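You operate a simulated robot arm through the tools that you are given. There is no shell and no other tool. Be economical: measure what you need, move in short steps, check, and stop when the job is done.

You are at the controls of a simulated two-armed robot. One attempt, no reset.

Task
Lock the line off: isolator to OFF, flap shut, red padlock on the peg.
Fine: in that order; then press the pump start button once to prove the line dead.

It is judged by the outcome, as a careful person would: the job done as asked, and still so three seconds after it is handed in. It fails if anything else is knocked over, pushed out of place, dropped, spilled or broken.

Robot
Two 7-joint arms with two-finger grippers on one trunk, on a base that drives. Base frame: it is fixed to the floor where the robot stands at the start and does not move with it; the origin is under the middle of the robot, x ahead of it, y to its left, z up. Lengths are in cm, angles in degrees, forces in N, time in s.
The left shoulder is at the start at [6, 12.3, 94.5], the right one opposite. With the tool pointing down near the work surface each hand reaches from about 36 to 80 cm from the robot's upright axis, wherever it stands, measured 20 degrees to its own side. Places, roughly: console [-70, -150, 50]; isolator [70, 0, 70]; lock-off flap [50, 10, 80]; lock-off peg [70, -10, 80]; mode switch [80, -10, 70]; pump start button [-70, -140, 90]. Payload 1.47 kg a hand.
Tool frame (each hand has its own): the origin (TCP) lies between the finger pads and is the grasp point; the fingertips stand 1.6 cm ahead of it; z points along the fingers, y is the line along which they close. Largest opening 8.7 cm; the body of the gripper starts 5.5 cm behind the TCP.
Orientation is told as [roll, pitch, yaw] about the base's x, y, z axes, in that order, counted from this pose: with the fingers straight down and closing along the base's y, the tool's x points along the base's -x, its y along +y and its z along -z.

Tools
- The arms move only by the tool send_rows. It takes "left_plan", "right_plan" or both (then of equal length, played together; a hand with none holds still); each is a list of rows, each an object of numbers (a shift or turn left out is 0, a gripper value left out holds the last): "dx", "dy", "dz": the shift along the tool's x, y, z in cm; "ax", "ay", "az": the turn, a rotation vector about the tool's x, y, z in degrees; "grip": the gripper command, from -1 (fully open) to 1 (shut), values between in proportion. In form: [{"dx": .., "dy": .., "dz": .., "ax": .., "ay": .., "az": .., "grip": ..}, ...]. A call has 1 to 20 rows; each row shifts and turns the commanded pose from where the row before left it, along the tool's axes as they then stand. A row lasts 0.2 s, in which the tool goes at most 5 cm and 8.6 degrees; a call with a longer step from one row to the next is refused whole, and so is a gripper value outside its range. Where a pose cannot be reached the arm comes as near as it can. A force on the tool above 40 N (or 10 N above the force at the start of the call, whichever is more), or a blocked arm, ends the call early, and 0.2 s more pass. Each finger travels about 15.3 cm/s and halts on what it meets, pressing with about 28 N; the grip force reading is that of the motor and also rises with nothing between the fingers. The clock runs only during rows and for 0.2 s after the last one: add rows that do not move to give the fingers time. The reply holds the time, the measured pose of the TCP, the force on the tool along the base axes, the opening and the grip force, in the units named above and with some noise, with the torque about the TCP (base axes, N m) and any sound that the robot's microphone picked up.
- Cameras (640 x 400 px; columns grow to the right, rows downward): "scene" is now at [9.29, -0.6, 150.75]; the picture's right is [-0.09, -1.00, 0.00], its down [-0.67, 0.06, -0.74] and it looks along [0.73, -0.07, -0.68] (base axes); focal length 268 px, centre (320, 200). "left" rides on the left gripper at [7.3, -1.2, -9] in its tool frame; the picture's right is [0.16, 0.99, 0.00], its down [-0.72, 0.12, -0.68] and it looks along [-0.67, 0.11, 0.73] (tool axes); focal length 247 px, centre (320, 200). "right" rides on the right gripper at [7.3, 1.2, -9] in its tool frame; the picture's right is [-0.16, 0.99, 0.00], its down [-0.72, -0.12, -0.68] and it looks along [-0.67, -0.11, 0.73] (tool axes); focal length 247 px, centre (320, 200). There is no depth. A picture from a camera that has moved, and an enlarged one, comes with that camera's place and axes in the base frame and with its lens.
- get_image(camera): a new picture of that camera. No time passes.
- move_column(by): slides the trunk up (or, below 0, down) by that many cm; the arms and the scene camera ride with it, the base frame stays. It gives what a move gives, with no picture.
- base_move(legs): drives the robot by 1 to 6 legs, each [ahead, left, turn to the left] in cm, cm and degrees, along the robot's own axes; the way and the turn of a leg run together, so that a leg with both is an arc; at most 150 cm and 180 degrees a leg. The arms and the cameras ride along, it lands a little off, and it stops where it bumps. It gives what a move gives.
- head_to(pan, tilt): turns the head with the scene camera to pan (to the left, within 120 degrees either way) and tilt (down, from -29 to 69), counted from straight ahead of the robot. It gives what a move gives.
- close_up(camera, box): a new picture of the part [left, top, right, bottom] of that camera's present view, enlarged. No time passes.
- close_job(): hands the job in; it is judged then, once.

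Work in short steps. Places have to be worked out from the pictures, the camera data and where the tool is seen: move nearer, look again, correct. Check each grasp and each placing, and mend what went wrong. You have 120 turns and 100 pictures in all, those below and enlarged ones among them. Open the grippers and draw the arms clear of the work before you hand the job in, unless the task says otherwise; then end with one line.

The tools are called as name(argument=value, ...) on one line, values as JSON. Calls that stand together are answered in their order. send_rows: Moves the arms, as the interface text tells. Its arguments: {"type":"object","properties":{"left_plan":{"type":"array","items":{"type":"object","properties":{"dx":{"type":"number"},"dy":{"type":"number"},"dz":{"type":"number"},"ax":{"type":"number"},"ay":{"type":"number"},"az":{"type":"number"},"grip":{"type":"number"}}}},"right_plan":{"type":"array","items":{"type":"object","properties":{"dx":{"type":"number"},"dy":{"type":"number"},"dz":{"type":"number"},"ax":{"type":"number"},"ay":{"type":"number"},"az":{"type":"number"},"grip":{"type":"number"}}}}},"required":[]} The other tools are called the same way: move_column (by) slides the trunk up or down; base_move (legs) drives the base; head_to (pan, tilt) turns the head that bears the scene camera; get_image (camera) takes a picture; close_up (camera, box) takes an enlarged picture of a part of a camera's view; close_job () hands the job in.

At the start:

```text
clock: 0.0
left_eef_pos: [54.47, 24.85, 114.95]
left_orientation: [0.1, 0.0, 0.1]
left_force: [0.9, 0.3, -0.1]
left_torque: [-0.01, -0.01, -0.04]
left_grip_width: 8.7
left_grip_force: 0.2
right_eef_pos: [42.43, -19.07, 122.62]
right_orientation: [0.0, 0.0, 0.0]
right_force: [0.3, 0.1, 0.5]
right_torque: [-0.02, 0.0, 0.02]
right_grip_width: 8.73
right_grip_force: 0.1
trunk travel left (down, up): [-10.0, 13.0]
robot x, y, heading: [-0.07, 0.08, 0.1]
head pan, tilt: [-5.2, 42.6]
```

scene: 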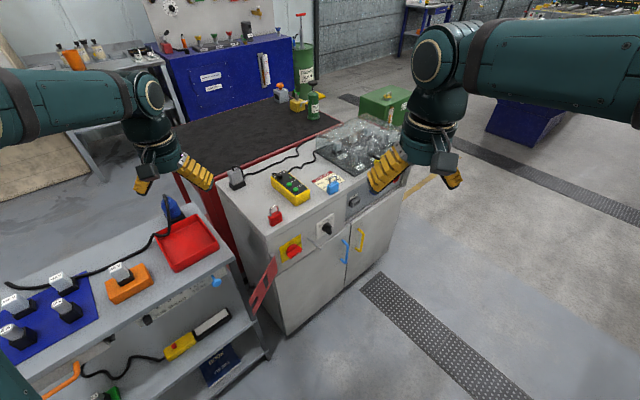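
right: 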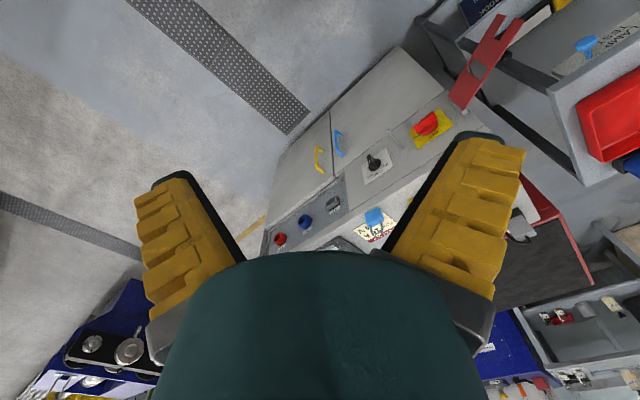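
left: 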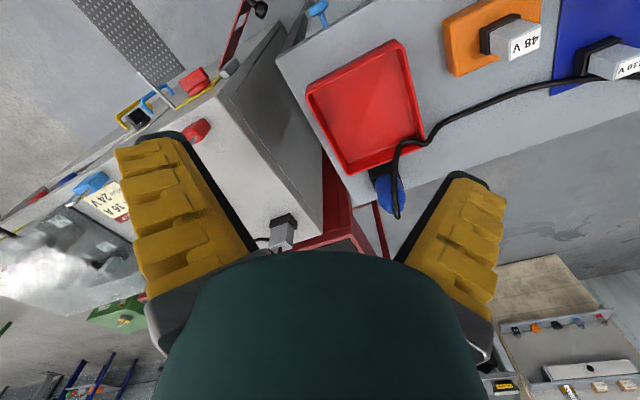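

I'll take enlarged views of the cabinet to identify isolator, flap, peg and padlock.

close_up(camera="scene", box=[220, 180, 380, 310])

close_up(camera="right", box=[300, 0, 560, 260])

```text
3.08 times, centred on (300, 245) of scene
camera zoom: at [9.29, -0.6, 150.75], right [-0.09, -1.0, 0.0], down [-0.67, 0.06, -0.74], along [0.73, -0.07, -0.68], focal length 825 px, centre (382, 62)
```

zoom: 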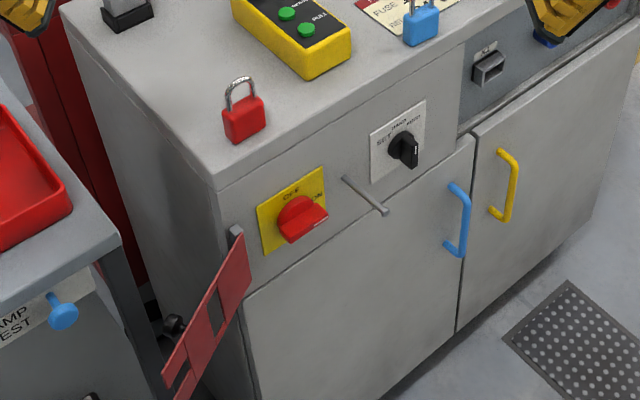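

```text
1.54 times, centred on (430, 130) of right
camera zoom: at [34.9, -17.94, 131.59], right [0.16, 0.99, 0.0], down [0.72, -0.12, 0.68], along [0.67, -0.11, -0.73], focal length 380 px, centre (151, 308)
```

zoom: 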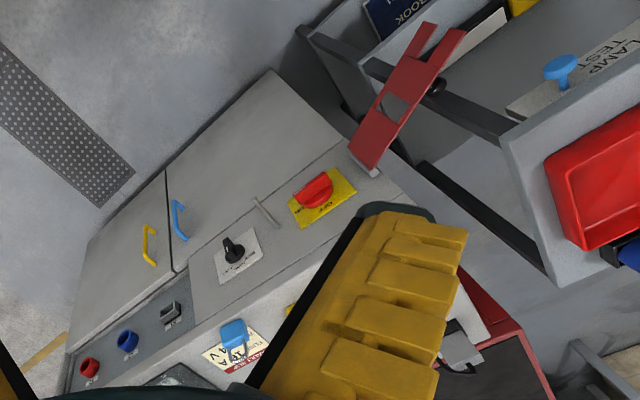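

Triangulating: isolator knob ≈ [65.5,3.1,75.5], peg tip ≈ [65,-6.5,76], peg base ≈ [71,-2,74.5]; cabinet face normal ≈ (-0.83,-0.55). I zoom in on details.

close_up(camera="scene", box=[270, 215, 350, 265])

close_up(camera="scene", box=[235, 245, 299, 320])

close_up(camera="right", box=[400, 80, 500, 150])

```text
8.00 times, centred on (310, 240) of scene
camera zoom: at [9.29, -0.6, 150.75], right [-0.09, -1.0, 0.0], down [-0.67, 0.06, -0.74], along [0.73, -0.07, -0.68], focal length 2144 px, centre (400, -120)
```

zoom: 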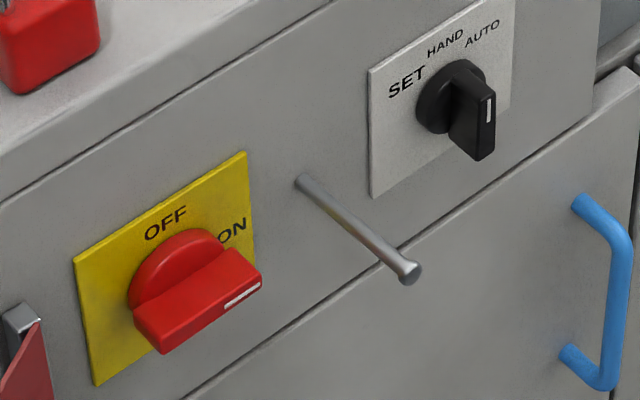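

```text
5.33 times, centred on (267, 282) of scene
camera zoom: at [9.29, -0.6, 150.75], right [-0.09, -1.0, 0.0], down [-0.67, 0.06, -0.74], along [0.73, -0.07, -0.68], focal length 1430 px, centre (603, -240)
```

zoom: 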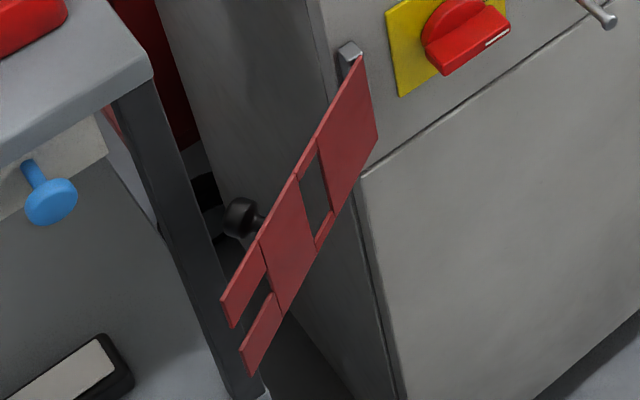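

```text
5.71 times, centred on (450, 115) of right
camera zoom: at [34.9, -17.94, 131.59], right [0.16, 0.99, 0.0], down [0.72, -0.12, 0.68], along [0.67, -0.11, -0.73], focal length 1411 px, centre (-423, 686)
```

zoom: 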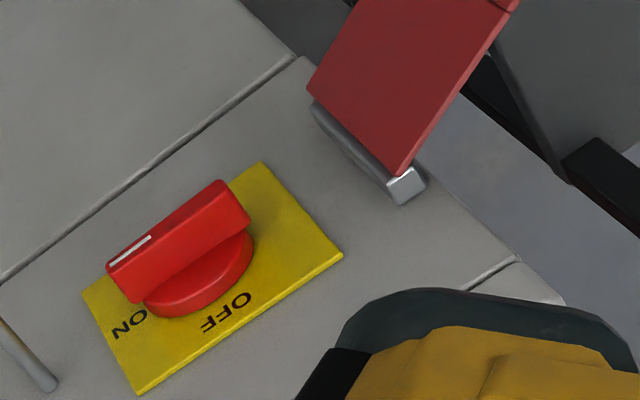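

The knob bar is horizontal (ON) with OFF straight up; the flap is hinged at left, swung ~150° open with a ball handle on its outside. I'll place the robot square to the cabinet face, about 65 cm from the isolator.

base_move(legs=[[11.4, -33, 0], [0, 0, 33.6]])

head_to(pan=0, tilt=48)

get_image(camera="scene")

```text
clock: 5.1
left_eef_pos: [43.27, 17.66, 114.92]
left_orientation: [-0.1, 0.1, 33.2]
left_force: [0.2, -0.3, -0.6]
left_torque: [0.02, -0.01, 0.01]
left_grip_width: 8.72
left_grip_force: 0.1
right_eef_pos: [57.17, -25.98, 122.53]
right_orientation: [0.0, 0.0, 33.3]
right_force: [0.8, -0.2, 0.2]
right_torque: [-0.01, -0.01, -0.01]
right_grip_width: 8.72
right_grip_force: 0.0
trunk travel left (down, up): [-10.0, 13.0]
robot x, y, heading: [11.51, -33.28, 33.4]
head pan, tilt: [-5.2, 42.6]
```

```text
clock: 5.8
left_eef_pos: [43.25, 17.58, 115.02]
left_orientation: [0.0, 0.0, 33.3]
left_force: [-0.7, -1.0, 0.0]
left_torque: [0.02, 0.01, 0.0]
left_grip_width: 8.69
left_grip_force: 0.1
right_eef_pos: [57.28, -25.86, 122.6]
right_orientation: [0.0, 0.0, 33.3]
right_force: [0.2, 0.4, 0.4]
right_torque: [0.01, 0.01, -0.01]
right_grip_width: 8.68
right_grip_force: 0.0
trunk travel left (down, up): [-10.0, 13.0]
robot x, y, heading: [11.14, -33.34, 33.0]
head pan, tilt: [0.0, 48.0]
```

```text
91 pictures are left
camera scene: at [18.77, -28.18, 149.98], right [0.55, -0.84, 0.0], down [-0.62, -0.41, -0.67], along [0.56, 0.37, -0.74], focal length 268 px, centre (320, 200)
```

scene: 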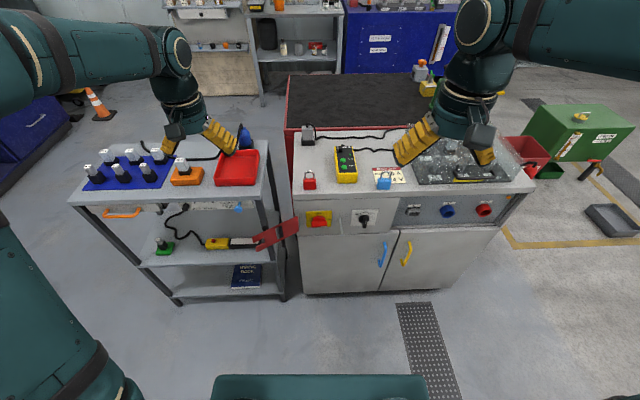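

The view is now square to the cabinet. I zoom in for accurate placement.

close_up(camera="scene", box=[240, 160, 400, 260])

close_up(camera="scene", box=[288, 160, 352, 200])

close_up(camera="scene", box=[300, 200, 380, 250])

```text
4.00 times, centred on (320, 210) of scene
camera zoom: at [18.77, -28.18, 149.98], right [0.55, -0.84, 0.0], down [-0.62, -0.41, -0.67], along [0.56, 0.37, -0.74], focal length 1072 px, centre (320, 160)
```

zoom: 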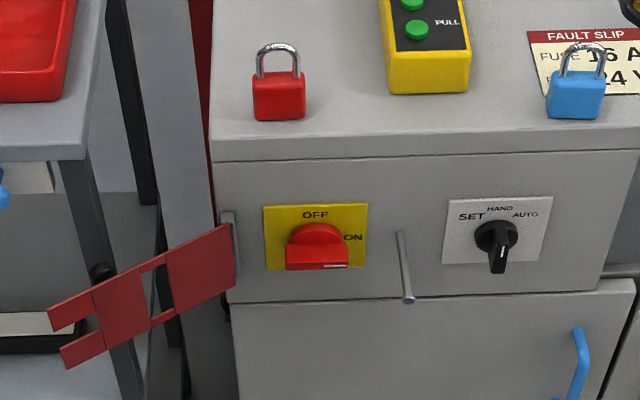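

```text
10.00 times, centred on (320, 180) of scene
camera zoom: at [18.77, -28.18, 149.98], right [0.55, -0.84, 0.0], down [-0.62, -0.41, -0.67], along [0.56, 0.37, -0.74], focal length 2680 px, centre (320, 400)
```

zoom: 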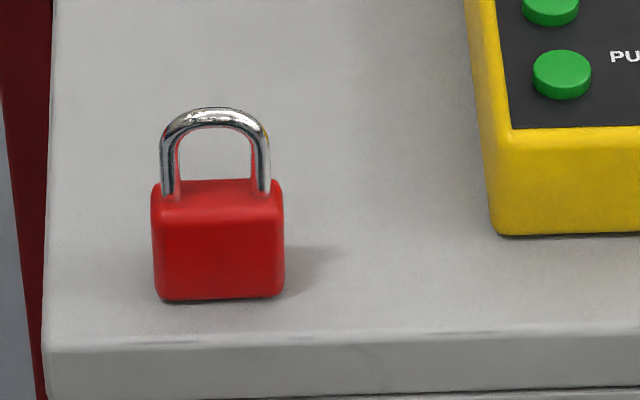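

```text
8.00 times, centred on (340, 225) of scene
camera zoom: at [18.77, -28.18, 149.98], right [0.55, -0.84, 0.0], down [-0.62, -0.41, -0.67], along [0.56, 0.37, -0.74], focal length 2144 px, centre (160, 0)
```

zoom: 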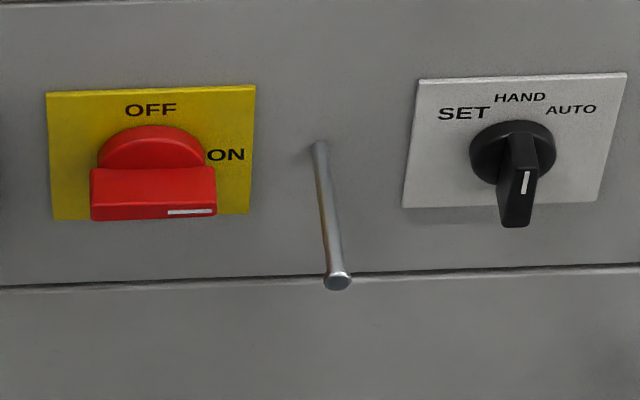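

Square frame (u ahead, v left of robot): knob ≈ u 65, v 0.3, z 75.5; peg v −7, z 76.5, u 60–68; flap z 71–80.5, hinge v 7.5, open ~148°. I pitch the right hand to point ahead while bringing it toward the isolator.

send_rows(right_plan=[{"dx": -0.78, "dy": 0.92, "dz": 1.88, "ay": -7.5}, {"dx": -0.53, "dy": 0.92, "dz": 1.96, "ay": -7.5}, {"dx": -0.27, "dy": 0.92, "dz": 2.01, "ay": -7.5}, {"dx": 0, "dy": 0.92, "dz": 2.03, "ay": -7.5}, {"dx": 0.26, "dy": 0.92, "dz": 2.01, "ay": -7.5}, {"dx": 0.52, "dy": 0.92, "dz": 1.96, "ay": -7.5}, {"dx": 0.77, "dy": 0.92, "dz": 1.88, "ay": -7.5}, {"dx": 1.01, "dy": 0.92, "dz": 1.76, "ay": -7.5}, {"dx": 1.23, "dy": 0.92, "dz": 1.61, "ay": -7.5}, {"dx": 1.43, "dy": 0.92, "dz": 1.44, "ay": -7.5}, {"dx": 1.61, "dy": 0.92, "dz": 1.24, "ay": -7.5}, {"dx": 1.76, "dy": 0.92, "dz": 1.02, "ay": -7.5}])

```text
clock: 8.4
left_eef_pos: [43.37, 17.58, 114.85]
left_orientation: [0.1, -0.1, 33.3]
left_force: [-0.1, -1.1, 0.8]
left_torque: [-0.06, 0.02, 0.02]
left_grip_width: 8.72
left_grip_force: 0.1
right_eef_pos: [59.63, -10.98, 100.12]
right_orientation: [155.8, -89.9, -122.3]
right_force: [-0.4, -0.1, -0.4]
right_torque: [-0.01, 0.02, 0.0]
right_grip_width: 8.71
right_grip_force: 0.0
right hand out of reach, approached as far as the arm can: row 9
trunk travel left (down, up): [-10.0, 13.0]
robot x, y, heading: [11.28, -33.43, 33.4]
head pan, tilt: [0.0, 48.0]
```

Pose as wanted (u 52.8, v −7.7, z 100). Now roll the hand +90° about its axis so the fingers close vertically.

send_rows(right_plan=[{"az": 8.19}, {"az": 8.19}, {"az": 8.19}, {"az": 8.18}, {"az": 8.18}, {"az": 8.18}, {"az": 8.18}, {"az": 8.18}, {"az": 8.18}, {"az": 8.18}, {"az": 8.18}])

get_image(camera="right")

get_image(camera="scene")

```text
clock: 10.8
left_eef_pos: [43.15, 17.54, 114.91]
left_orientation: [0.0, 0.0, 33.4]
left_force: [0.2, 0.0, -0.7]
left_torque: [0.01, 0.0, -0.05]
left_grip_width: 8.68
left_grip_force: 0.2
right_eef_pos: [51.92, -6.71, 120.13]
right_orientation: [89.2, -0.2, -56.6]
right_force: [-0.7, 0.1, -0.1]
right_torque: [-0.01, 0.01, -0.01]
right_grip_width: 8.68
right_grip_force: 0.0
right hand out of reach, approached as far as the arm can: row 1, 2, 3, 4, 5, 6, 7, 8, 9, 10, 11
trunk travel left (down, up): [-10.0, 13.0]
robot x, y, heading: [11.55, -33.43, 33.3]
head pan, tilt: [0.0, 48.0]
```

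```text
87 pictures are left
camera right: at [40.27, -5.51, 121.6], right [0.09, -0.12, 0.99], down [-0.17, -0.98, -0.11], along [0.98, -0.16, -0.11], focal length 247 px, centre (320, 200)
```

right: 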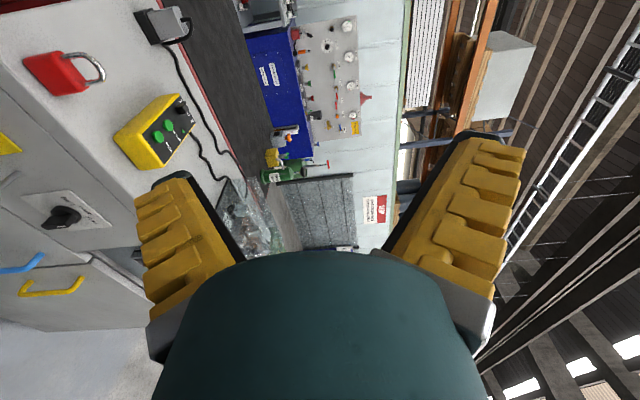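

```text
86 pictures are left
camera scene: at [18.78, -28.19, 149.98], right [0.55, -0.84, 0.0], down [-0.62, -0.41, -0.67], along [0.56, 0.37, -0.74], focal length 268 px, centre (320, 200)
```

scene: 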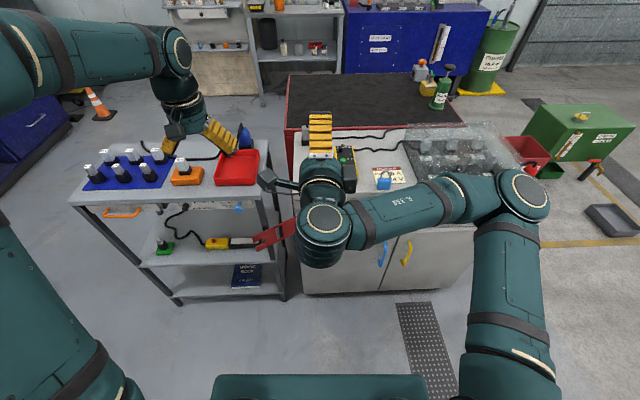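

The arm is too cramped this close for that roll and rode up to z 120. I back the base off 13 cm, then see where the right hand is.

base_move(legs=[[-13, 0, 0]])

```text
clock: 12.0
left_eef_pos: [32.51, 10.52, 115.06]
left_orientation: [-0.1, -0.1, 33.3]
left_force: [-0.4, -1.3, 0.8]
left_torque: [0.04, -0.04, 0.0]
left_grip_width: 8.69
left_grip_force: 0.0
right_eef_pos: [41.17, -13.81, 120.26]
right_orientation: [89.4, -0.2, -56.6]
right_force: [-0.3, -0.3, 0.0]
right_torque: [0.02, -0.01, -0.03]
right_grip_width: 8.69
right_grip_force: 0.1
trunk travel left (down, up): [-10.0, 13.0]
robot x, y, heading: [0.72, -40.39, 33.3]
head pan, tilt: [0.0, 48.0]
```

Now the right hand is at u 48.4, v 0; knob at u≈77.6. In its rolled frame tool x=left, y=up, z=ahead: move ahead 13, then down in steps.

send_rows(right_plan=[{"dz": 3.3}, {"dz": 3.3}, {"dz": 3.3}, {"dz": 3.3}, {"dy": -3}, {"dy": -3}, {"dy": -3}, {"dy": -3}, {"dy": -3}, {"dy": -3}, {"dy": -3}])

```text
clock: 14.4
left_eef_pos: [32.62, 10.51, 115.08]
left_orientation: [0.1, 0.0, 33.3]
left_force: [0.4, -0.5, -0.5]
left_torque: [0.01, 0.02, -0.01]
left_grip_width: 8.7
left_grip_force: 0.1
right_eef_pos: [52.55, -11.11, 119.83]
right_orientation: [88.2, -0.6, -56.6]
right_force: [-0.1, 0.4, 0.0]
right_torque: [0.0, -0.01, 0.0]
right_grip_width: 8.7
right_grip_force: 0.1
right hand out of reach, approached as far as the arm can: row 2, 3, 4, 5, 6, 7, 8, 9, 10, 11
trunk travel left (down, up): [-10.0, 13.0]
robot x, y, heading: [0.48, -40.24, 33.5]
head pan, tilt: [0.0, 48.0]
```

That roll hits a limit on the right arm. I'll use the left arm for the isolator instead (mirror case); first lift, retract and unroll the right hand.

send_rows(right_plan=[{"dy": 4, "dz": -2, "dx": -2}, {"dy": 4, "dz": -2, "dx": -2}, {"dy": 4, "dz": -2, "dx": -2}, {"dy": 4, "dz": -2, "dx": -2}, {"dy": 4, "dz": -2, "dx": -2}, {"az": -8.5}, {"az": -8.5}, {"az": -8.5}, {"az": -8.5}, {"az": -8.5}, {"az": -8.5}, {"az": -8.5}, {"az": -8.5}, {"az": -8.5}, {"az": -8.5}, {"az": -5}])

```text
clock: 17.8
left_eef_pos: [32.69, 10.55, 114.91]
left_orientation: [-0.1, -0.1, 33.3]
left_force: [-0.1, 0.3, 0.5]
left_torque: [-0.01, 0.04, 0.02]
left_grip_width: 8.72
left_grip_force: 0.1
right_eef_pos: [49.81, -24.72, 140.07]
right_orientation: [-31.8, -89.3, 65.2]
right_force: [0.3, -0.5, -0.5]
right_torque: [0.03, 0.0, 0.01]
right_grip_width: 8.72
right_grip_force: 0.0
trunk travel left (down, up): [-10.0, 13.0]
robot x, y, heading: [0.48, -39.87, 33.3]
head pan, tilt: [0.0, 48.0]
```

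Commands follow the reached pose, good. I move the right hand aside and pitch the left hand to point ahead.

send_rows(left_plan=[{"dx": -0.28, "dy": -1.3, "dz": 1.25, "ay": -7.5}, {"dx": -0.11, "dy": -1.3, "dz": 1.28, "ay": -7.5}, {"dx": 0.05, "dy": -1.3, "dz": 1.28, "ay": -7.5}, {"dx": 0.22, "dy": -1.3, "dz": 1.26, "ay": -7.5}, {"dx": 0.38, "dy": -1.3, "dz": 1.22, "ay": -7.5}, {"dx": 0.54, "dy": -1.3, "dz": 1.16, "ay": -7.5}, {"dx": 0.69, "dy": -1.3, "dz": 1.08, "ay": -7.5}, {"dx": 0.82, "dy": -1.3, "dz": 0.98, "ay": -7.5}, {"dx": 0.94, "dy": -1.3, "dz": 0.87, "ay": -7.5}, {"dx": 1.05, "dy": -1.3, "dz": 0.74, "ay": -7.5}, {"dx": 1.14, "dy": -1.3, "dz": 0.59, "ay": -7.5}, {"dx": 1.2, "dy": -1.3, "dz": 0.44, "ay": -7.5}], right_plan=[{"dy": -1.5, "dx": 2, "dz": -0.5}, {"dy": -1.5, "dx": 2, "dz": -0.5}, {"dy": -1.5, "dx": 2, "dz": -0.5}, {"dy": -1.5, "dx": 2, "dz": -0.5}, {"dy": -1.5, "dx": 2}, {"dy": -1.5, "dx": 2}, {"dy": -1.5, "dx": 2}, {"dy": -1.5, "dx": 2}, {"dy": -1.5, "dx": 2}, {"dy": -1.5, "dx": 2}, {"dy": -1.5, "dx": 2}, {"dy": -1.5, "dx": 2}])

send_rows(left_plan=[{"az": 8.19}, {"az": 8.19}, {"az": 8.19}, {"az": 8.18}, {"az": 8.18}, {"az": 8.18}, {"az": 8.18}, {"az": 8.18}, {"az": 8.18}, {"az": 8.18}, {"az": 8.18}])

```text
clock: 20.4
left_eef_pos: [43.3, -0.69, 101.71]
left_orientation: [19.3, -85.4, 15.3]
left_force: [0.9, -0.5, -0.1]
left_torque: [-0.02, 0.05, 0.05]
left_grip_width: 8.7
left_grip_force: 0.1
left hand out of reach, approached as far as the arm can: row 6, 7, 11, 12
right_eef_pos: [58.61, -41.15, 116.28]
right_orientation: [-18.6, -89.4, 51.8]
right_force: [0.2, -0.3, 0.4]
right_torque: [-0.01, 0.01, 0.02]
right_grip_width: 8.7
right_grip_force: 0.1
right hand out of reach, approached as far as the arm can: row 10
trunk travel left (down, up): [-10.0, 13.0]
robot x, y, heading: [0.97, -40.07, 33.3]
head pan, tilt: [0.0, 48.0]
```

```text
clock: 22.8
left_eef_pos: [43.02, -0.49, 101.57]
left_orientation: [85.7, 1.6, -55.7]
left_force: [-0.3, 0.4, -0.1]
left_torque: [-0.01, 0.01, 0.02]
left_grip_width: 8.72
left_grip_force: 0.1
right_eef_pos: [58.47, -40.99, 116.41]
right_orientation: [-24.1, -89.3, 57.6]
right_force: [0.4, -0.2, -1.1]
right_torque: [0.01, -0.01, 0.0]
right_grip_width: 8.68
right_grip_force: 0.0
trunk travel left (down, up): [-10.0, 13.0]
robot x, y, heading: [0.86, -40.23, 33.4]
head pan, tilt: [0.0, 48.0]
```

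Left hand rolled fine at u 57, v 10, z 101.6. I level it and move to just in front of the isolator.

send_rows(left_plan=[{"ax": -4.3, "dx": -1.1, "dy": -2.9}, {"dx": -1.1, "dy": -2.9, "dz": 0.5}, {"dx": -1.1, "dy": -2.9, "dz": 0.5}, {"dx": -1.1, "dy": -2.9, "dz": 0.5}, {"dx": -1.1, "dy": -2.9, "dz": 0.5}, {"dx": -1.1, "dy": -2.9, "dz": 0.5}, {"dx": -1.1, "dy": -2.9, "dz": 0.5}, {"dx": -1.1, "dy": -2.9, "dz": 0.5}, {"dx": -1.0, "dy": -2.8, "dz": 0.5}])

get_image(camera="left")

get_image(camera="scene")

```text
clock: 24.8
left_eef_pos: [51.35, -5.98, 75.51]
left_orientation: [90.0, 1.4, -55.7]
left_force: [0.4, -0.2, 0.6]
left_torque: [0.02, -0.04, -0.01]
left_grip_width: 8.72
left_grip_force: 0.1
right_eef_pos: [58.55, -41.12, 116.47]
right_orientation: [-23.1, -89.4, 56.4]
right_force: [-0.1, -0.4, 0.8]
right_torque: [0.02, -0.01, 0.01]
right_grip_width: 8.7
right_grip_force: 0.1
trunk travel left (down, up): [-10.0, 13.0]
robot x, y, heading: [0.95, -39.78, 33.4]
head pan, tilt: [0.0, 48.0]
```

```text
85 pictures are left
camera left: at [39.79, -4.94, 74.6], right [-0.08, 0.11, 0.99], down [-0.15, -0.98, 0.1], along [0.99, -0.14, 0.09], focal length 247 px, centre (320, 200)
```

left: 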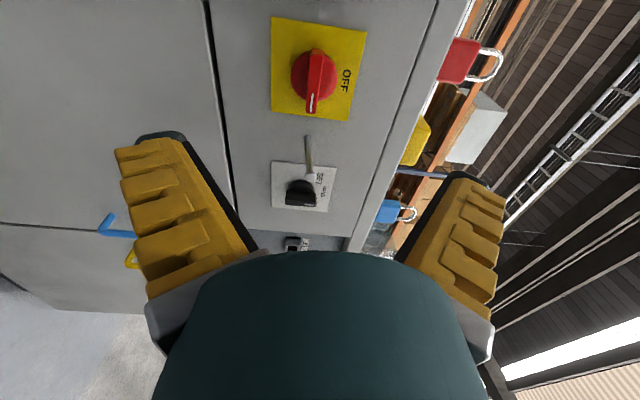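

```text
84 pictures are left
camera scene: at [8.14, -35.19, 149.98], right [0.55, -0.84, 0.0], down [-0.62, -0.41, -0.67], along [0.56, 0.37, -0.74], focal length 268 px, centre (320, 200)
```

scene: 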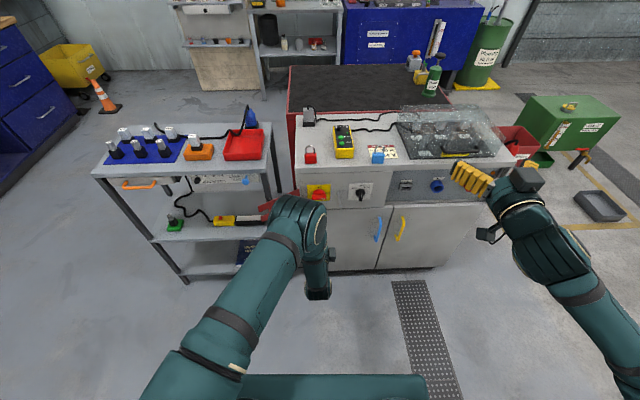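

The handle is straight ahead (v≈0.7, z≈75.3). I advance 12 cm with the fingers open and look again.

send_rows(left_plan=[{"dz": 3, "dy": -0.2}, {"dz": 3}, {"dz": 3}, {"dz": 3}])

get_image(camera="left")

close_up(camera="scene", box=[240, 160, 400, 260])

```text
clock: 25.8
left_eef_pos: [61.24, 0.94, 75.39]
left_orientation: [89.8, 1.4, -55.7]
left_force: [0.0, -0.4, 0.1]
left_torque: [0.01, -0.01, 0.0]
left_grip_width: 8.71
left_grip_force: 0.1
right_eef_pos: [58.38, -41.1, 116.38]
right_orientation: [-23.9, -89.3, 57.2]
right_force: [-0.1, 0.4, -0.3]
right_torque: [0.01, 0.03, 0.01]
right_grip_width: 8.71
right_grip_force: 0.2
trunk travel left (down, up): [-10.0, 13.0]
robot x, y, heading: [0.68, -40.18, 33.3]
head pan, tilt: [0.0, 48.0]
```

```text
83 pictures are left
camera left: at [49.75, 1.86, 74.44], right [-0.07, 0.11, 0.99], down [-0.15, -0.98, 0.1], along [0.99, -0.14, 0.09], focal length 247 px, centre (320, 200)
```

left: 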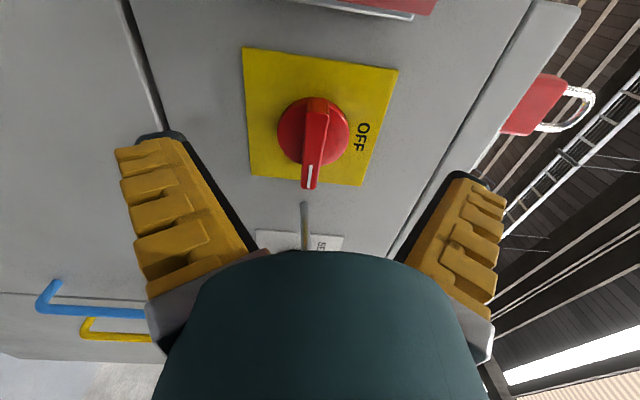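

```text
4.00 times, centred on (320, 210) of scene
camera zoom: at [8.14, -35.16, 149.97], right [0.55, -0.84, 0.0], down [-0.62, -0.41, -0.67], along [0.56, 0.37, -0.74], focal length 1072 px, centre (320, 160)
```

zoom: 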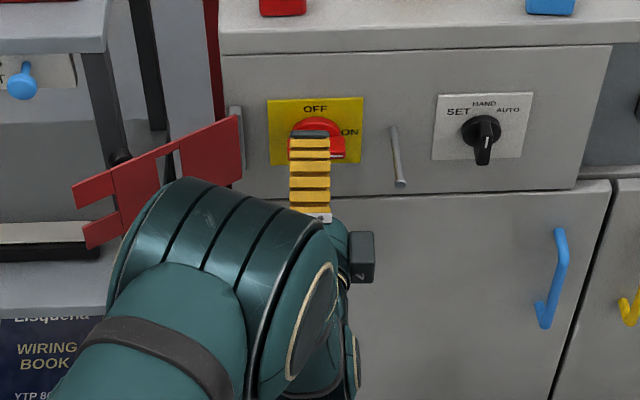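

Handle front ≈ u 76, centre v 1.0, z 75.1; TCP is aligned at v 1.1. Advance 3 cm, lower 0.3, and close.

send_rows(left_plan=[{"dz": 1, "dy": -0.3}, {"dz": 1}, {"dz": 1}, {"grip": 0.2}, {"grip": 0.6}, {"grip": 1}, {}, {}])

get_image(camera="left")

```text
clock: 27.6
left_eef_pos: [63.71, 2.41, 75.03]
left_orientation: [89.9, 1.4, -55.8]
left_force: [-11.7, -6.9, 2.4]
left_torque: [-0.02, -0.01, 0.08]
left_grip_width: 0.63
left_grip_force: 30.1
right_eef_pos: [58.27, -41.18, 116.43]
right_orientation: [-26.2, -89.3, 59.6]
right_force: [-0.2, -0.5, -0.2]
right_torque: [0.05, -0.01, 0.0]
right_grip_width: 8.72
right_grip_force: 0.0
trunk travel left (down, up): [-10.0, 13.0]
robot x, y, heading: [0.77, -40.27, 33.4]
head pan, tilt: [0.0, 48.0]
```

```text
81 pictures are left
camera left: at [52.08, 3.46, 74.09], right [-0.07, 0.11, 0.99], down [-0.15, -0.98, 0.1], along [0.99, -0.14, 0.09], focal length 247 px, centre (320, 200)
```

left: 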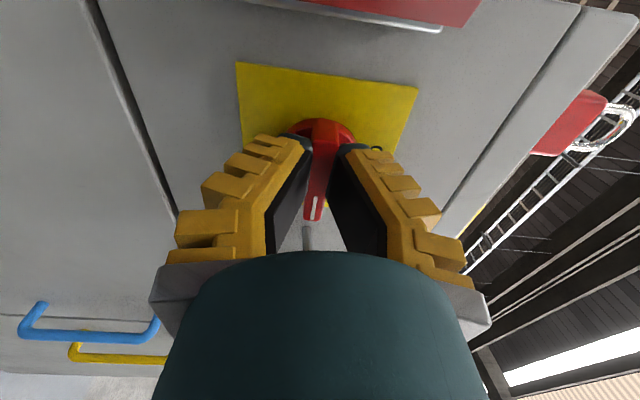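

The fingers straddle the handle, with tips lightly against the knob base. I ease back 0.3 cm and turn 45° CCW first.

send_rows(left_plan=[{"dz": -0.3, "grip": 1}, {"az": -7.5}, {"az": -7.5}, {"az": -7.5}, {"az": -7.5}, {"az": -7.5}, {"az": -7.5}])

get_image(camera="left")

```text
clock: 29.2
left_eef_pos: [63.56, 2.16, 74.59]
left_orientation: [89.3, -43.6, -55.3]
left_force: [-0.7, -10.5, -24.0]
left_torque: [0.07, 0.32, -0.22]
left_grip_width: 0.6
left_grip_force: 30.4
right_eef_pos: [58.58, -40.96, 116.34]
right_orientation: [-19.2, -89.2, 52.6]
right_force: [-0.8, 0.0, -0.5]
right_torque: [0.0, -0.01, -0.02]
right_grip_width: 8.7
right_grip_force: 0.1
trunk travel left (down, up): [-10.0, 13.0]
robot x, y, heading: [0.52, -40.21, 33.5]
head pan, tilt: [0.0, 48.0]
```

```text
80 pictures are left
camera left: at [53.51, 0.87, 68.79], right [-0.44, 0.66, 0.61], down [-0.31, -0.75, 0.59], along [0.84, 0.07, 0.53], focal length 247 px, centre (320, 200)
```

left: 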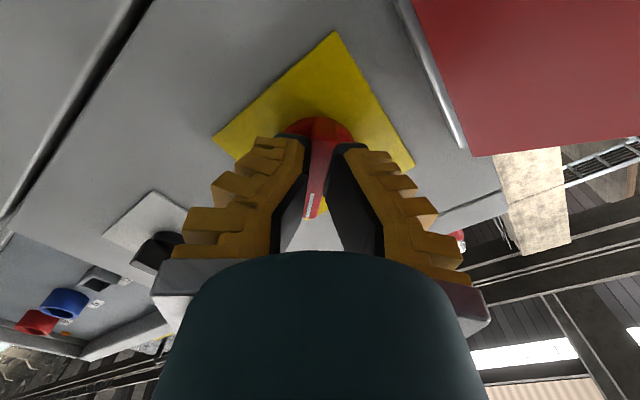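

The handle is turning with the gripper; a 24 N downward reaction says the knob axis is slightly lower, so I shift down 0.5 and finish the turn.

send_rows(left_plan=[{"dx": 0.35, "dy": -0.35}, {"az": -7.5}, {"az": -7.5}, {"az": -7.5}, {"az": -7.5}, {"az": -7.5}, {"az": -7.5}, {}])

get_image(camera="left")

close_up(camera="scene", box=[270, 170, 350, 220])

```text
clock: 30.8
left_eef_pos: [63.59, 1.54, 74.3]
left_orientation: [83.9, -86.0, -50.4]
left_force: [-6.5, -13.3, 0.3]
left_torque: [0.05, 0.02, -0.19]
left_grip_width: 0.02
left_grip_force: 27.9
right_eef_pos: [58.34, -41.31, 116.39]
right_orientation: [-29.4, -89.4, 62.7]
right_force: [0.1, 0.0, -0.4]
right_torque: [-0.02, 0.02, -0.04]
right_grip_width: 8.69
right_grip_force: 0.2
trunk travel left (down, up): [-10.0, 13.0]
robot x, y, heading: [0.61, -40.23, 33.0]
head pan, tilt: [0.0, 48.0]
stopped in row 7 (left hand): the force on the tool passed its limit at 41 N (the readings are from after the stop); the commanded pose is now the measured one
```

```text
79 pictures are left
camera left: at [56.37, -3.97, 67.03], right [-0.55, 0.83, -0.09], down [-0.6, -0.32, 0.73], along [0.58, 0.46, 0.67], focal length 247 px, centre (320, 200)
```

left: 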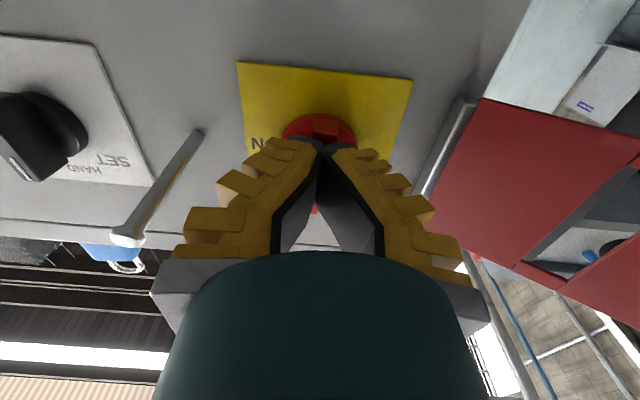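

```text
8.00 times, centred on (310, 195) of scene
camera zoom: at [7.95, -35.28, 150.02], right [0.55, -0.84, 0.0], down [-0.62, -0.41, -0.67], along [0.56, 0.37, -0.74], focal length 2144 px, centre (400, 240)
```

zoom: 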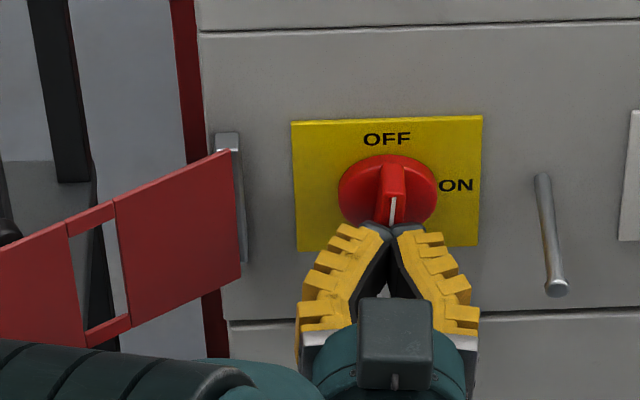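

The handle looks vertical (OFF); the fingers slipped off its lower end. I open slightly, back straight out and inspect.

send_rows(left_plan=[{"grip": 0.6}, {"dz": -1, "grip": 0.5}, {"dz": -3}, {"dz": -4}, {"dz": -4}])

close_up(camera="scene", box=[270, 170, 350, 220])

get_image(camera="left")

```text
clock: 32.0
left_eef_pos: [53.61, -4.96, 74.35]
left_orientation: [86.4, -86.0, -52.5]
left_force: [0.2, -0.6, -0.5]
left_torque: [0.01, -0.01, 0.02]
left_grip_width: 2.82
left_grip_force: 4.5
right_eef_pos: [58.42, -41.26, 116.41]
right_orientation: [-24.7, -89.3, 58.0]
right_force: [-0.2, 0.2, 0.6]
right_torque: [0.0, 0.0, -0.03]
right_grip_width: 8.69
right_grip_force: 0.0
trunk travel left (down, up): [-10.0, 13.0]
robot x, y, heading: [0.71, -40.02, 33.0]
head pan, tilt: [0.0, 48.0]
```

```text
8.00 times, centred on (310, 195) of scene
camera zoom: at [8.11, -35.23, 149.98], right [0.55, -0.84, 0.0], down [-0.62, -0.41, -0.67], along [0.56, 0.37, -0.74], focal length 2144 px, centre (400, 240)
```

zoom: 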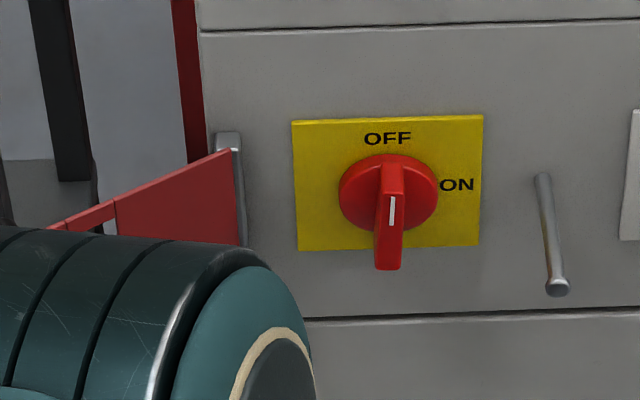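

```text
76 pictures are left
camera left: at [46.49, -10.44, 67.1], right [-0.55, 0.83, -0.09], down [-0.6, -0.32, 0.73], along [0.58, 0.46, 0.67], focal length 247 px, centre (320, 200)
```

left: 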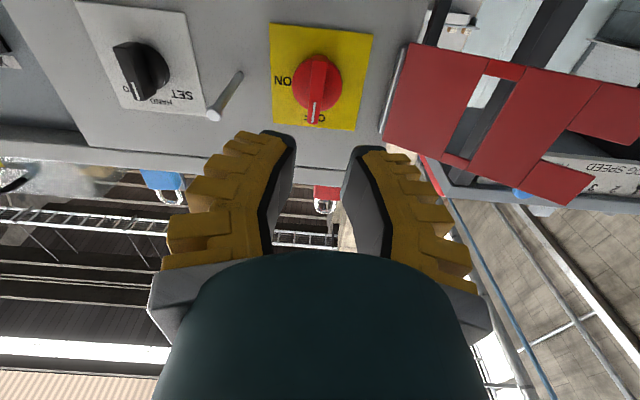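

Isolator is OFF, mark straight up. Next the flap: I raise the left hand, turn it tool-down and bring it over towards the flap.

send_rows(left_plan=[{"dx": -3.6, "dz": -0.5, "grip": 0}, {"dx": -3.6}, {"dx": -3.6}, {"dx": -3.6}, {"dx": -3.6}, {"dx": -3.6}, {"dx": -3.6}, {"dx": -3.6}, {"ay": 7.5, "dy": 1}, {"ay": 7.5, "dy": 1}, {"ay": 7.5, "dy": 1}, {"ay": 7.5, "dy": 1}, {"ay": 7.5, "dy": 1}, {"ay": 7.5, "dy": 1}, {"ay": 7.5, "dy": 1}, {"ay": 7.5, "dy": 1}, {"ay": 7.5, "dy": 1}, {"ay": 7.5, "dy": 1}, {"ay": 7.5, "dy": 1}, {"ay": 7.5, "dy": 1}])

get_image(camera="left")

get_image(camera="scene")

```text
clock: 36.2
left_eef_pos: [47.77, 3.24, 103.91]
left_orientation: [3.9, 0.5, 33.8]
left_force: [0.7, 0.1, 0.1]
left_torque: [0.0, 0.03, 0.01]
left_grip_width: 4.88
left_grip_force: 3.7
right_eef_pos: [58.39, -41.07, 116.39]
right_orientation: [-23.5, -89.2, 56.9]
right_force: [-0.2, -0.6, 0.5]
right_torque: [0.01, 0.02, 0.0]
right_grip_width: 8.7
right_grip_force: 0.1
trunk travel left (down, up): [-10.0, 13.0]
robot x, y, heading: [0.85, -40.37, 33.4]
head pan, tilt: [0.0, 48.0]
```

```text
75 pictures are left
camera left: at [42.74, -2.21, 112.83], right [-0.68, 0.73, 0.07], down [0.57, 0.46, 0.68], along [0.47, 0.5, -0.73], focal length 247 px, centre (320, 200)
```

left: 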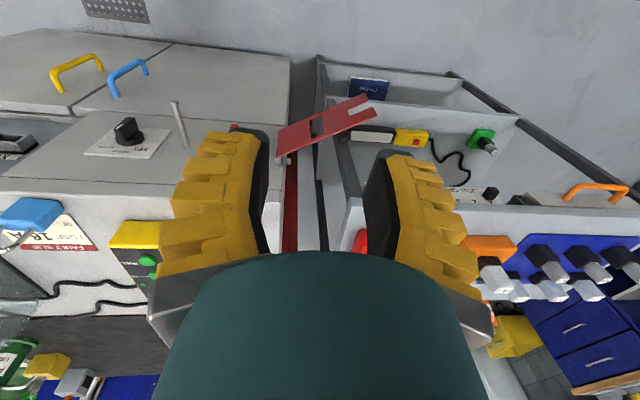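

```text
74 pictures are left
camera scene: at [8.17, -35.18, 149.97], right [0.55, -0.84, 0.0], down [-0.62, -0.41, -0.67], along [0.56, 0.37, -0.74], focal length 268 px, centre (320, 200)
```

scene: 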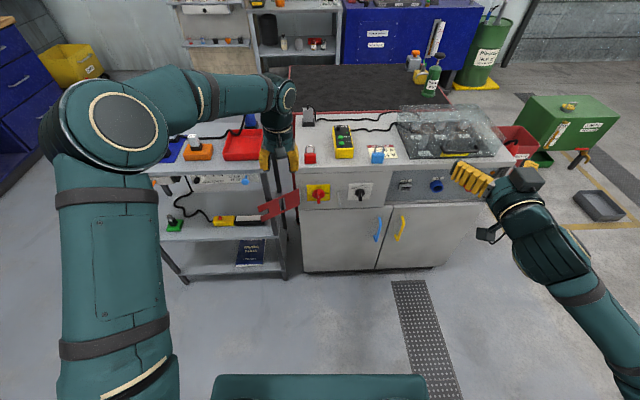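

Both cameras agree: flap top edge runs hinge [61.5, 8.8] → end [46.6, 15.2] at z 80.5. Let me look closely at the flap, ball and bench clearance.

close_up(camera="left", box=[260, 70, 420, 190])

close_up(camera="scene", box=[235, 140, 315, 230])

```text
3.33 times, centred on (340, 130) of left
camera zoom: at [42.74, -2.21, 112.83], right [-0.68, 0.73, 0.07], down [0.57, 0.46, 0.68], along [0.47, 0.5, -0.73], focal length 823 px, centre (253, 433)
```

zoom: 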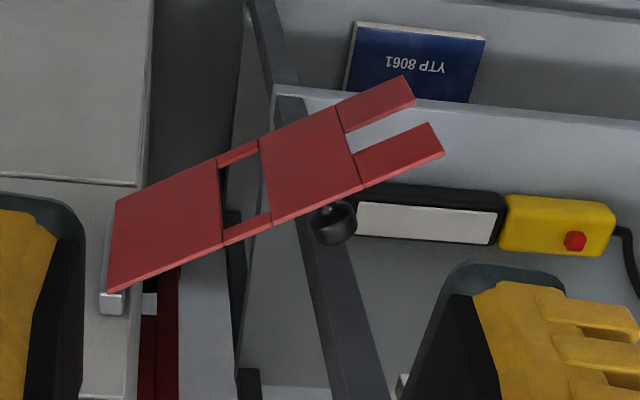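

```text
4.44 times, centred on (275, 185) of scene
camera zoom: at [8.17, -35.18, 149.97], right [0.55, -0.84, 0.0], down [-0.62, -0.41, -0.67], along [0.56, 0.37, -0.74], focal length 1191 px, centre (520, 267)
```

zoom: 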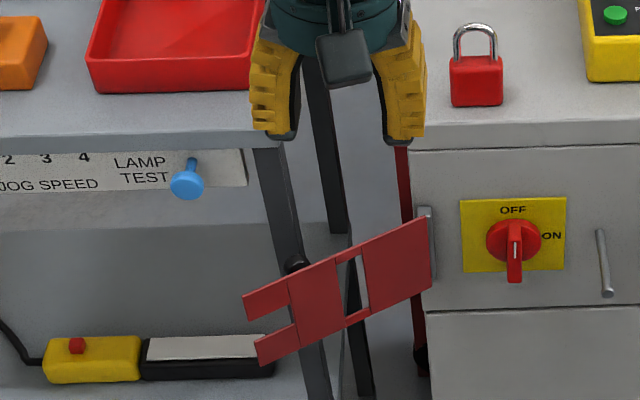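

Pinch point: top prong near s≈13 from the hinge, [49.6, 13.9]. I move above it, level the hand and turn it 57° so the fingers straddle the plate.

send_rows(left_plan=[{"ax": 3.9, "dx": -2.5, "dy": 2.6}, {"dx": -2.5, "dy": 2.6}, {"dx": -2.5, "dy": 2.6}, {"az": 8.15}, {"az": 8.15}, {"az": 8.15}, {"az": 8.15}, {"az": 8.15}, {"az": 8.15}, {"az": 8.15}, {"dz": 4}, {"dz": 4}, {"dz": 4}])

get_image(camera="left")

close_up(camera="scene", box=[235, 140, 315, 230])

```text
clock: 39.0
left_eef_pos: [49.52, 13.82, 91.9]
left_orientation: [-0.2, 0.2, -23.1]
left_force: [-0.6, -0.1, 0.6]
left_torque: [0.01, -0.01, -0.02]
left_grip_width: 4.91
left_grip_force: 3.9
right_eef_pos: [58.39, -41.22, 116.34]
right_orientation: [-23.3, -89.2, 56.5]
right_force: [-0.5, 0.6, 0.2]
right_torque: [-0.01, 0.0, -0.04]
right_grip_width: 8.72
right_grip_force: 0.1
trunk travel left (down, up): [-10.0, 13.0]
robot x, y, heading: [0.94, -40.45, 32.8]
head pan, tilt: [0.0, 48.0]
```

```text
71 pictures are left
camera left: at [42.41, 15.62, 100.99], right [0.24, 0.97, 0.0], down [0.71, -0.18, 0.68], along [0.66, -0.17, -0.74], focal length 247 px, centre (320, 200)
```

left: 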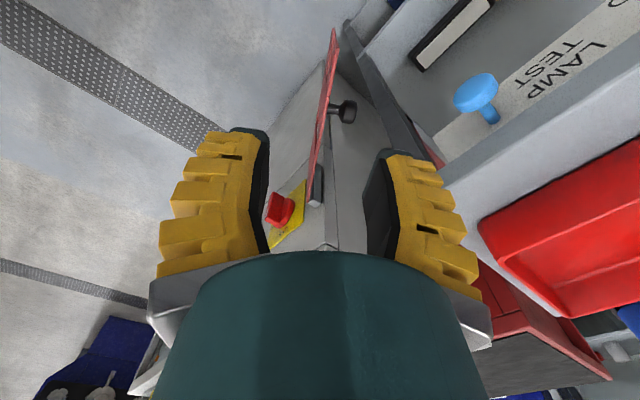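

```text
4.44 times, centred on (275, 185) of scene
camera zoom: at [8.18, -35.18, 149.97], right [0.55, -0.84, 0.0], down [-0.62, -0.41, -0.67], along [0.56, 0.37, -0.74], focal length 1191 px, centre (520, 267)
```

zoom: 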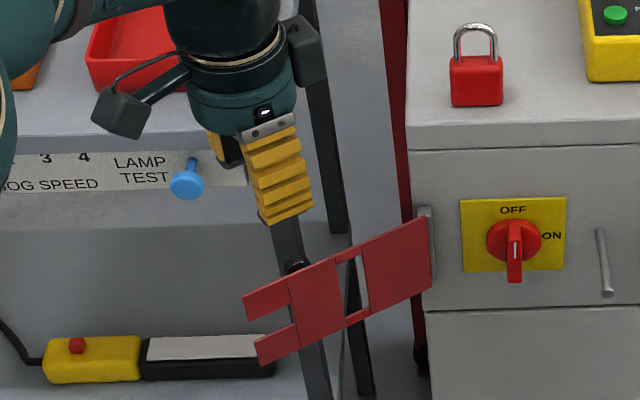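

The flap is edge-on between the fingers. I descend to z≈79.3 and pinch.

send_rows(left_plan=[{"dz": 4}, {"dz": 4}, {"dz": 2}, {"dz": 1.5}, {"dz": 1}, {"grip": 0.4}, {"grip": 1}, {}, {}])

get_image(camera="left")

close_up(camera="scene", box=[235, 140, 315, 230])

```text
clock: 41.0
left_eef_pos: [49.45, 13.85, 79.59]
left_orientation: [-0.2, 0.2, -23.2]
left_force: [0.8, 1.4, 6.0]
left_torque: [0.02, -0.08, -0.01]
left_grip_width: 0.59
left_grip_force: 30.3
right_eef_pos: [58.28, -41.12, 116.43]
right_orientation: [-24.9, -89.4, 58.2]
right_force: [-0.3, -0.7, 0.0]
right_torque: [0.03, 0.01, 0.02]
right_grip_width: 8.69
right_grip_force: 0.1
trunk travel left (down, up): [-10.0, 13.0]
robot x, y, heading: [0.66, -40.22, 33.2]
head pan, tilt: [0.0, 48.0]
```

```text
69 pictures are left
camera left: at [42.34, 15.71, 88.69], right [0.24, 0.97, 0.0], down [0.71, -0.18, 0.68], along [0.66, -0.17, -0.74], focal length 247 px, centre (320, 200)
```

left: 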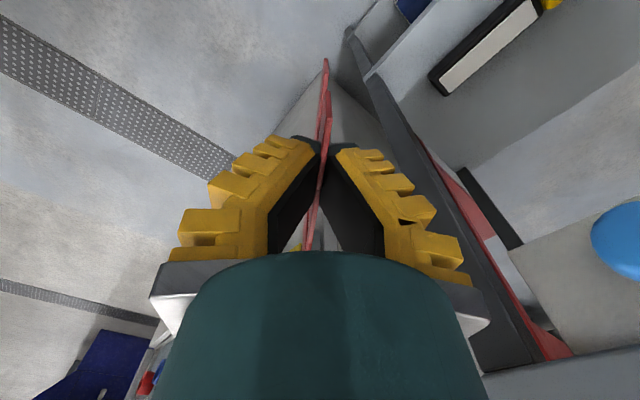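

```text
4.44 times, centred on (275, 185) of scene
camera zoom: at [8.08, -35.26, 149.99], right [0.55, -0.84, 0.0], down [-0.62, -0.41, -0.67], along [0.56, 0.37, -0.74], focal length 1191 px, centre (520, 267)
```

zoom: 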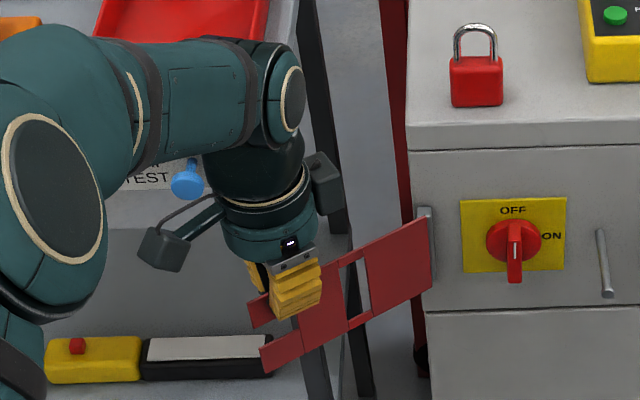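

The flap is pinched (0.6 cm). I swing it about the hinge: 4 rows of 8° with matching arc steps, then check forces.

send_rows(left_plan=[{"dx": -0.126, "dy": -1.81, "az": -8, "grip": 1}, {"dx": -0.126, "dy": -1.81, "az": -8}, {"dx": -0.126, "dy": -1.81, "az": -8}, {"dx": -0.126, "dy": -1.81, "az": -8}])

```text
clock: 42.0
left_eef_pos: [48.79, 6.6, 79.64]
left_orientation: [0.0, 0.1, 8.8]
left_force: [3.6, 0.3, 5.9]
left_torque: [-0.12, 0.41, 0.03]
left_grip_width: 0.62
left_grip_force: 30.0
right_eef_pos: [58.43, -41.12, 116.4]
right_orientation: [-22.3, -89.2, 55.7]
right_force: [0.3, 0.1, 0.1]
right_torque: [0.03, 0.01, 0.0]
right_grip_width: 8.72
right_grip_force: 0.1
trunk travel left (down, up): [-10.0, 13.0]
robot x, y, heading: [0.58, -40.41, 33.4]
head pan, tilt: [0.0, 48.0]
```

Low forces, moving smoothly. Continue 7 more rows.

send_rows(left_plan=[{"dx": -0.126, "dy": -1.81, "az": -8, "grip": 1}, {"dx": -0.126, "dy": -1.81, "az": -8}, {"dx": -0.126, "dy": -1.81, "az": -8}, {"dx": -0.126, "dy": -1.81, "az": -8}, {"dx": -0.126, "dy": -1.81, "az": -8}, {"dx": -0.126, "dy": -1.81, "az": -8}, {"dx": -0.126, "dy": -1.81, "az": -8}])

get_image(camera="left")

close_up(camera="scene", box=[260, 150, 380, 250])

```text
clock: 43.6
left_eef_pos: [55.98, -3.03, 79.49]
left_orientation: [0.1, 0.1, 65.0]
left_force: [5.4, 12.5, 10.6]
left_torque: [0.35, -0.17, 0.0]
left_grip_width: 0.58
left_grip_force: 30.0
right_eef_pos: [58.29, -41.13, 116.32]
right_orientation: [-24.9, -89.3, 58.2]
right_force: [0.2, -0.7, 0.6]
right_torque: [0.0, -0.01, -0.01]
right_grip_width: 8.69
right_grip_force: 0.1
trunk travel left (down, up): [-10.0, 13.0]
robot x, y, heading: [0.57, -39.72, 33.3]
head pan, tilt: [0.0, 48.0]
```

```text
67 pictures are left
camera left: at [54.04, -9.99, 88.54], right [-0.96, 0.27, 0.0], down [0.2, 0.71, 0.68], along [0.18, 0.65, -0.73], focal length 247 px, centre (320, 200)
```

left: 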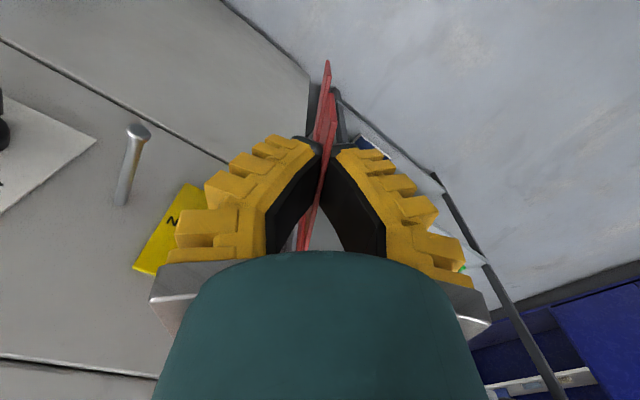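

```text
4.00 times, centred on (320, 200) of scene
camera zoom: at [8.13, -35.16, 149.98], right [0.55, -0.84, 0.0], down [-0.62, -0.41, -0.67], along [0.56, 0.37, -0.74], focal length 1072 px, centre (320, 200)
```

zoom: 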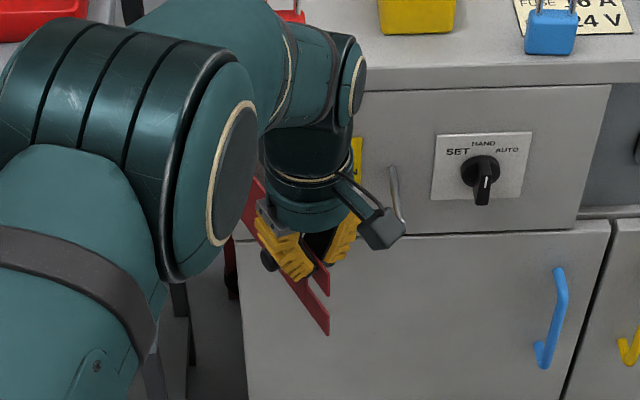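

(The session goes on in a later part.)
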